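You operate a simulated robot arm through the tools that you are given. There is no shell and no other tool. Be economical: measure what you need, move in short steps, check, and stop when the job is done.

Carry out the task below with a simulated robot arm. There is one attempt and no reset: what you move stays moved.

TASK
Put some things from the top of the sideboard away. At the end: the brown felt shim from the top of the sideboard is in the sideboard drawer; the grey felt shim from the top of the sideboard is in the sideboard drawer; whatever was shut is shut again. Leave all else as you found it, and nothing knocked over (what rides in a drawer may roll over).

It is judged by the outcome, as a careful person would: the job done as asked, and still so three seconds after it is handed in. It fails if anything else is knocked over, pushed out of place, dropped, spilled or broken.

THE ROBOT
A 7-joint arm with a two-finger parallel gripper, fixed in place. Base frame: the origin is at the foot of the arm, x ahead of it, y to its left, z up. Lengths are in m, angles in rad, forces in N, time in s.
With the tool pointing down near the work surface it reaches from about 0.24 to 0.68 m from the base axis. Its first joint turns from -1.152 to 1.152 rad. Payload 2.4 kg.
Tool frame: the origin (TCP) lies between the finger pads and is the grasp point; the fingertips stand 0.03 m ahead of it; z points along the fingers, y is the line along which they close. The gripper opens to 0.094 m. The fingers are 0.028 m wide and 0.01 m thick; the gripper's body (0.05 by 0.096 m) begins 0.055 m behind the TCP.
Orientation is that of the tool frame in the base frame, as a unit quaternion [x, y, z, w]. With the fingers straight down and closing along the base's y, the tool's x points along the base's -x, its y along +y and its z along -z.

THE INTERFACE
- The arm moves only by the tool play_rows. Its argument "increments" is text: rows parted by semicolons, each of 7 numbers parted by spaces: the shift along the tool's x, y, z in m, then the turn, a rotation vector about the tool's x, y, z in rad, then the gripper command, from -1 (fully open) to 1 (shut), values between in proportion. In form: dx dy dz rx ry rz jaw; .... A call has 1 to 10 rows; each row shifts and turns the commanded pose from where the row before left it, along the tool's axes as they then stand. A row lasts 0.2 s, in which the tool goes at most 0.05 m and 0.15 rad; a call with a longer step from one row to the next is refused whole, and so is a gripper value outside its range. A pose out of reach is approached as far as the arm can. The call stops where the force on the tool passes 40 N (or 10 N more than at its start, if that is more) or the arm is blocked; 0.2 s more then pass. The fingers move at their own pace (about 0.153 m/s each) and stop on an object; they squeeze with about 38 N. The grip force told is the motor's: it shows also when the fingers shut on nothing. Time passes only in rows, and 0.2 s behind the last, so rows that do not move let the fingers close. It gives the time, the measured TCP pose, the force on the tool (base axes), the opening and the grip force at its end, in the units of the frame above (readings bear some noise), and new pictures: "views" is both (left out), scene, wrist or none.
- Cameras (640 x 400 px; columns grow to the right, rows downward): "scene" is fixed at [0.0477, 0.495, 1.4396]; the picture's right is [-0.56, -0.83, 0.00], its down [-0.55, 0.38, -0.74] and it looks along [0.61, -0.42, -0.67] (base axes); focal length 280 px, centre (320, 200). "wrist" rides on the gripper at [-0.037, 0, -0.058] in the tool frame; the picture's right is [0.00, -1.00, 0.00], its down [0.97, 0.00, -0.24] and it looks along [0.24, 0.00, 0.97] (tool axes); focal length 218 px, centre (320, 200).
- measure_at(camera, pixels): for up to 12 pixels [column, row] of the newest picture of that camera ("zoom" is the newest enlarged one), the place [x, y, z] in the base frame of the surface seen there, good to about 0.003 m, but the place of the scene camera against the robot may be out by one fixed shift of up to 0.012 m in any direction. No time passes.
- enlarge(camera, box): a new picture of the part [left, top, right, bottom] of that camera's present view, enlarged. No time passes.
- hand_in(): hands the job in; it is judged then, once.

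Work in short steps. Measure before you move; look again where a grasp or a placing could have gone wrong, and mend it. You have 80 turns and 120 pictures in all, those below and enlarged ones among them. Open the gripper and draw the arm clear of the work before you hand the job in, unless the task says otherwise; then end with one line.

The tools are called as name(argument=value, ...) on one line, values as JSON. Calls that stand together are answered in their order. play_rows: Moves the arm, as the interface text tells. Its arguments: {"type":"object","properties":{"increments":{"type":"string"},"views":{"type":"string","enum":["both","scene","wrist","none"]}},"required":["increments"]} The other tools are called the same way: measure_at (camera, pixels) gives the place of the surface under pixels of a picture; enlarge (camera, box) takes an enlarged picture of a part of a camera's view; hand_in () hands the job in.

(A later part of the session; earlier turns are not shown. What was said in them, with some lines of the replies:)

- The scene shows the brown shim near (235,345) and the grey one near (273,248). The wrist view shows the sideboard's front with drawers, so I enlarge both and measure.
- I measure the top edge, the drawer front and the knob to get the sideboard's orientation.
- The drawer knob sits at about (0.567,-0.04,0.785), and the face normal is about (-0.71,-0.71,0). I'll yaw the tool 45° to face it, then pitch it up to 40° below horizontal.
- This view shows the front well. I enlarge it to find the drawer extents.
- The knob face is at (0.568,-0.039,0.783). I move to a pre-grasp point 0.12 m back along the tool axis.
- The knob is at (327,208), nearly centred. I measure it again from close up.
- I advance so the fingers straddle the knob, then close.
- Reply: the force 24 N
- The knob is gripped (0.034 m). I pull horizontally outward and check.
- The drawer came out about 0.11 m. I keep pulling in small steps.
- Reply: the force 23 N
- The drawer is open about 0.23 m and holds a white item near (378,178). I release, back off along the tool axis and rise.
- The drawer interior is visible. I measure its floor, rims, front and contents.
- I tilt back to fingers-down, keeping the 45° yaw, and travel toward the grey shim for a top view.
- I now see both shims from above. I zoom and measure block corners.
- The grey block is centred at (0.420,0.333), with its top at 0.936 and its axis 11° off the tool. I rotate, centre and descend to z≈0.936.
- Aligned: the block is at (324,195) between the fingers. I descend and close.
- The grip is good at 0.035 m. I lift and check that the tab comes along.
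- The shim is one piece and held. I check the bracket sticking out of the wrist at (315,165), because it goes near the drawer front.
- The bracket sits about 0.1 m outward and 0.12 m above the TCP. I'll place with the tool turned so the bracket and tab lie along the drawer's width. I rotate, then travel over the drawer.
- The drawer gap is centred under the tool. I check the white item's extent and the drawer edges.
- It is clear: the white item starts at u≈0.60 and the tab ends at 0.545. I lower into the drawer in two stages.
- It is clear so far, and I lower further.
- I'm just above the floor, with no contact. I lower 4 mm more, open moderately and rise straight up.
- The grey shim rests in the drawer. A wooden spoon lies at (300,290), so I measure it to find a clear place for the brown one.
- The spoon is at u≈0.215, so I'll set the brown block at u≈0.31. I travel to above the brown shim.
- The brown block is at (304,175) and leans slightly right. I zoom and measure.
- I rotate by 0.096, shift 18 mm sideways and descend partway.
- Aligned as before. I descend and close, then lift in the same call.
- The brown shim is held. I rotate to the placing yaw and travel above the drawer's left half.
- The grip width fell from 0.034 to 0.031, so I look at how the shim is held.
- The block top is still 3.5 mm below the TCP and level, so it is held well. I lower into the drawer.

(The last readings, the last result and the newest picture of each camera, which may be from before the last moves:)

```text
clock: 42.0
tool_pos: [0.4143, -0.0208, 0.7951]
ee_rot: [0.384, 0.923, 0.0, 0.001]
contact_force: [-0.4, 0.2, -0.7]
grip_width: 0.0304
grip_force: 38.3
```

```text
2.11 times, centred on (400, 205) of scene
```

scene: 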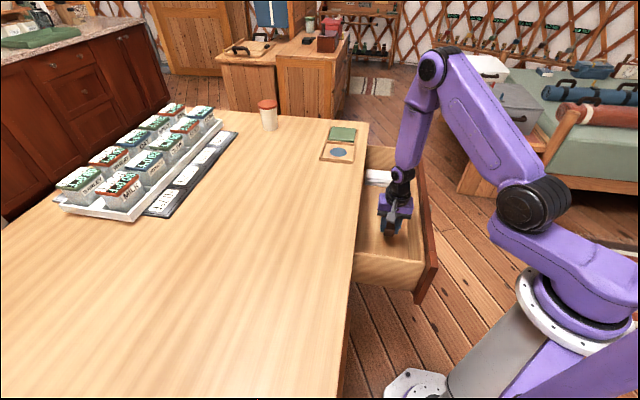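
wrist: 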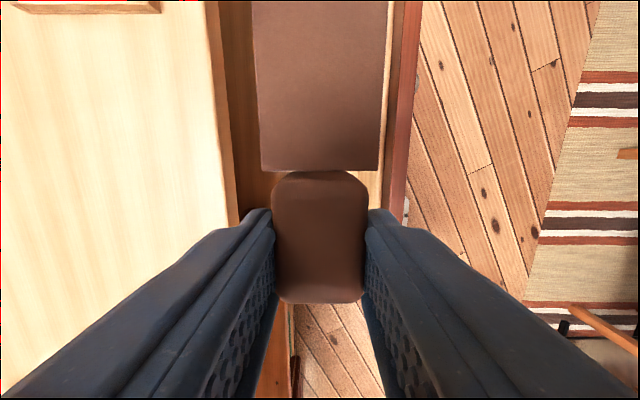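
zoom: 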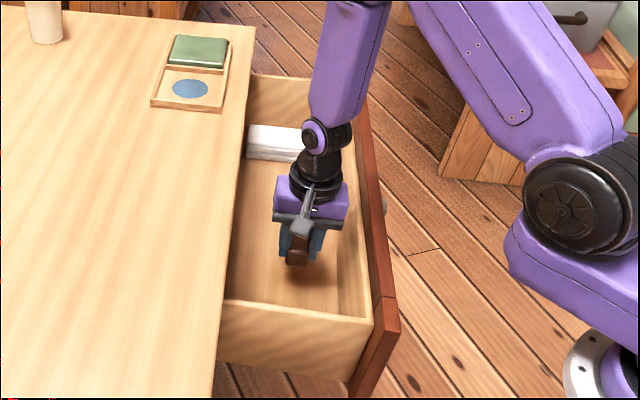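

There is clearance all round. I go down 5 cm, then open and rise.

play_rows(increments="0 0 0.03 0 0 0 1;0 0 0.021 0 0 0 1;0 0 0.002 0 0 0 1", views="wrist")

play_rows(increments="0 0 0 0 0 0 -0.2;0 0 0 0 0 0 -0.2;0 0 -0.03 0 0 0 -0.2;0 0 -0.045 0 0 0 -0.2;0 0 -0.045 0 0 0 -0.2;0 0 -0.045 0 0 0 -0.2;0 0 -0.045 0 0 0 -0.2;0 0 -0.045 0 0 0 -0.2;0 0 -0.045 0 0 0 -0.2", views="wrist")

```text
clock: 42.8
tool_pos: [0.4163, -0.0201, 0.7437]
ee_rot: [0.384, 0.924, 0.0, -0.001]
contact_force: [0.5, -0.3, -0.1]
grip_width: 0.0307
grip_force: 37.9
```

wrist: 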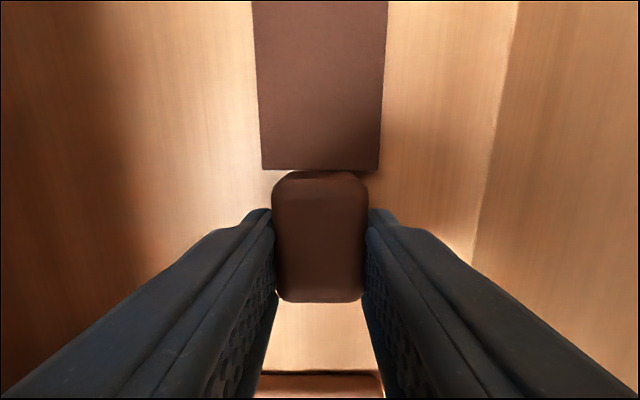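

```text
clock: 44.8
tool_pos: [0.4166, -0.022, 1.0429]
ee_rot: [0.384, 0.923, 0.0, -0.002]
contact_force: [0.3, -0.3, 0.5]
grip_width: 0.0564
grip_force: 0.1
```

wrist: 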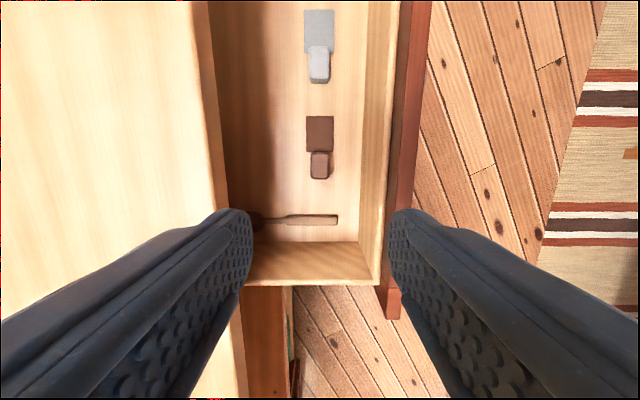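

Both shims lie in the drawer. Next I return to the knob approach pose to close it: translate, yaw back to +45°, then pitch.

play_rows(increments="-0.0248 -0.0397 -0.004 0 0 0 -0.2;-0.0248 -0.0397 -0.004 0 0 0 -0.2;-0.0248 -0.0397 -0.004 0 0 0 -0.2;-0.0248 -0.0397 -0.004 0 0 0 -0.2;-0.0248 -0.0397 -0.004 0 0 0 -0.2;0 0 0 0 0 -0.1428 -0.2;0 0 0 0 0 -0.1428 -0.2;0 0 0 0 0 -0.1428 -0.2;0 0 0 0 0 -0.1428 -0.2;0 0 0 0 0 -0.1428 -0.2", views="none")

play_rows(increments="0 0 0 0 0 -0.1428 -0.2;0 0 0 0 0 -0.1428 -0.2;0 0 0 0 0 -0.1428 -0.2;0 0 0 0 0 -0.1428 -0.2;0 0 0 0 0 -0.1428 -0.2;0 0 0 0 0 -0.1428 -0.2", views="none")

play_rows(increments="0 0 0 0 -0.1455 0 -0.2;0 0 0 0 -0.1455 0 -0.2;0 0 0 0 -0.1455 0 -0.2;0 0 0 0 -0.1455 0 -0.2;0 0 0 0 -0.1455 0 -0.2;0 0 0 0 -0.1452 0 -0.2", views="wrist")

```text
clock: 47.0
tool_pos: [0.3628, -0.2474, 1.064]
ee_rot: [0.036, 0.999, -0.001, 0.0]
contact_force: [-0.4, 1.0, 0.4]
grip_width: 0.0565
grip_force: 0.0
```

```text
clock: 48.4
tool_pos: [0.3627, -0.2481, 1.0639]
ee_rot: [-0.383, 0.924, -0.001, 0.0]
contact_force: [0.8, -0.1, -0.2]
grip_width: 0.0565
grip_force: 0.1
```

```text
clock: 49.8
tool_pos: [0.3622, -0.2494, 1.0637]
ee_rot: [-0.345, 0.837, 0.161, 0.392]
contact_force: [0.8, 0.1, -0.2]
grip_width: 0.0566
grip_force: 0.0
```

wrist: 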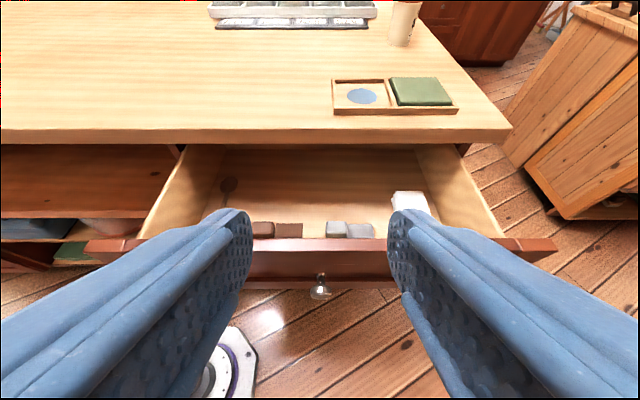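

The view matches the one after my earlier release (knob at (320,290)). I retrace the path down to the knob and grip it.

play_rows(increments="0.0297 -0.0004 0.025 0 0 0 -0.2;0.0297 -0.0004 0.025 0 0 0 -0.2;0.0297 -0.0004 0.025 0 0 0 -0.2;0.0297 -0.0004 0.025 0 0 0 -0.2;0.0297 -0.0004 0.025 0 0 0 -0.2;0.0297 -0.0004 0.025 0 0 0 -0.2", views="wrist")

```text
clock: 51.2
tool_pos: [0.3643, -0.2502, 0.8298]
ee_rot: [-0.346, 0.838, 0.162, 0.391]
contact_force: [1.2, 0.1, 0.6]
grip_width: 0.0565
grip_force: 0.0
```

wrist: 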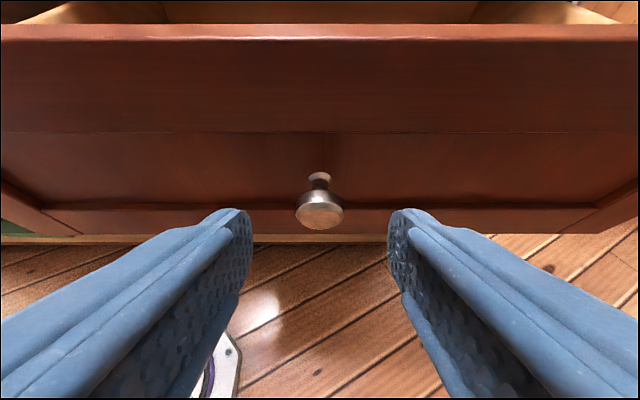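

The knob is centred at (320,210). I advance 0.07 m, grip, and start pushing gently.

play_rows(increments="0 0 0.035 0 0 0 -0.2;0 0 0.035 0 0 0 -0.2;0 0 0 0 0 0 1;0 0 0 0 0 0 1;-0.0129 0 0.0153 0 0 0 1;-0.0161 0 0.0192 0 0 0 1;-0.0161 0 0.0192 0 0 0 1", views="wrist")

```text
clock: 52.8
tool_pos: [0.4531, -0.1633, 0.7849]
ee_rot: [-0.345, 0.838, 0.162, 0.391]
contact_force: [1.8, -0.2, -3.4]
grip_width: 0.0336
grip_force: 45.6
```

wrist: 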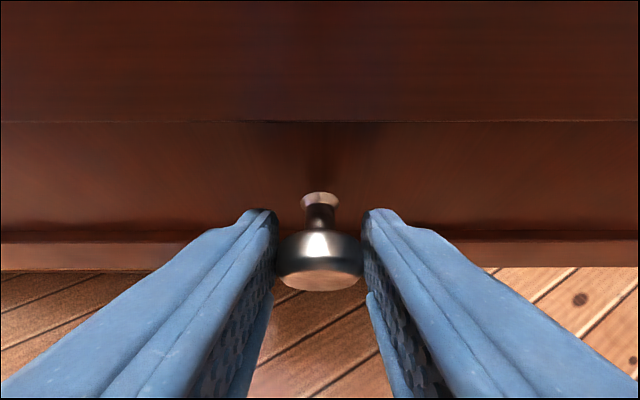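

The drawer is moving in, with about 0.158 m left. I push most of it, then finish slowly.

play_rows(increments="-0.0161 0 0.0192 0 0 0 1;-0.0161 0 0.0192 0 0 0 1;-0.0161 0 0.0192 0 0 0 1;-0.0161 0 0.0192 0 0 0 1;-0.0161 0 0.0192 0 0 0 1;-0.0129 0 0.0153 0 0 0 1;-0.0032 0 0.0038 0 0 0 1;-0.0032 0 0.0038 0 0 0 1;-0.0032 0 0.0038 0 0 0 1", views="wrist")

```text
clock: 54.8
tool_pos: [0.565, -0.0498, 0.785]
ee_rot: [-0.348, 0.836, 0.163, 0.391]
contact_force: [-8.0, 5.4, 9.3]
grip_width: 0.0337
grip_force: 45.6
```

wrist: 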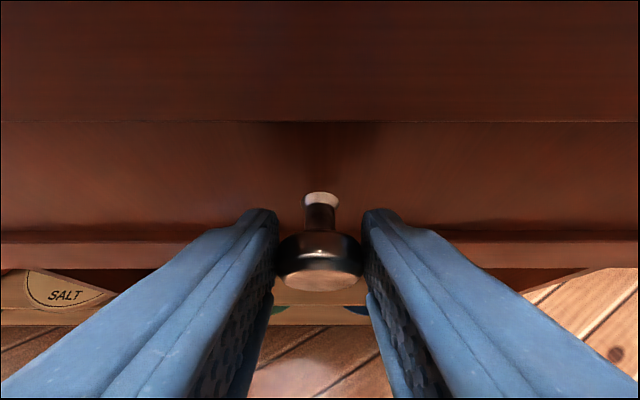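

It is back at the original closed position. I give a small final nudge to be sure it's seated.

play_rows(increments="-0.0026 0 0.0031 0 0 0 1;-0.0026 0 0.0031 0 0 0 1", views="none")

```text
clock: 55.2
tool_pos: [0.5655, -0.0499, 0.7856]
ee_rot: [-0.345, 0.838, 0.162, 0.39]
contact_force: [-10.8, -1.1, 12.8]
grip_width: 0.034
grip_force: 44.6
stopped in row 2: the force on the tool passed its limit (the readings are from after the stop); the commanded pose is now the measured one
```

The drawer is seated against its stop. I release, back off and rise clear.

play_rows(increments="0 0 0 0 0 0 -0.3;0 0 0 0 0 0 -0.3;0 0 -0.03 0 0 0 -0.3;0 0 -0.045 0 0 0 -0.3;0 0 -0.045 0 0 0 -0.3;0 0 -0.045 0 0 0 -0.3;-0.0306 0 -0.0257 0 0 0 -1;-0.0306 0 -0.0257 0 0 0 -1;-0.0306 0 -0.0257 0 0 0 -1;-0.0306 0 -0.0257 0 0 0 -1", views="both")

measure_at(camera="wrist", pixels=[[320, 200], [320, 170]])

```text
clock: 57.4
tool_pos: [0.4766, -0.1392, 1.0523]
ee_rot: [-0.345, 0.838, 0.162, 0.39]
contact_force: [-0.3, 0.6, 0.5]
grip_width: 0.0941
grip_force: 0.0
```

scene: 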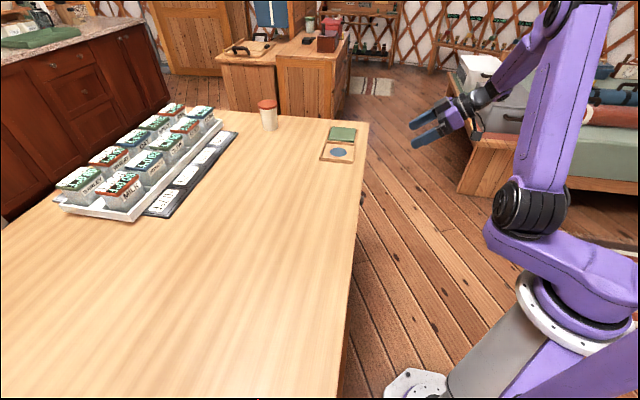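
wrist: 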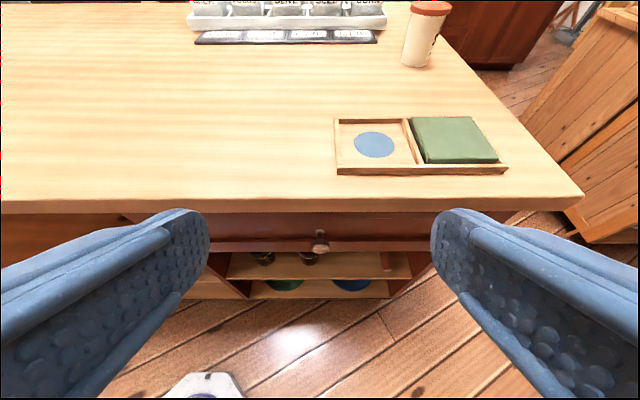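

```text
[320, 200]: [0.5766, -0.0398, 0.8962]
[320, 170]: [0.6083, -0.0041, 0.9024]
```

The drawer is shut, the rest of the table top is untouched, and the arm is clear with the gripper open. I hand in.

hand_in()

```text
The job is handed in.
```

Both felt shims, brown and grey, are in the sideboard drawer, which is shut again, and nothing else was knocked or moved.
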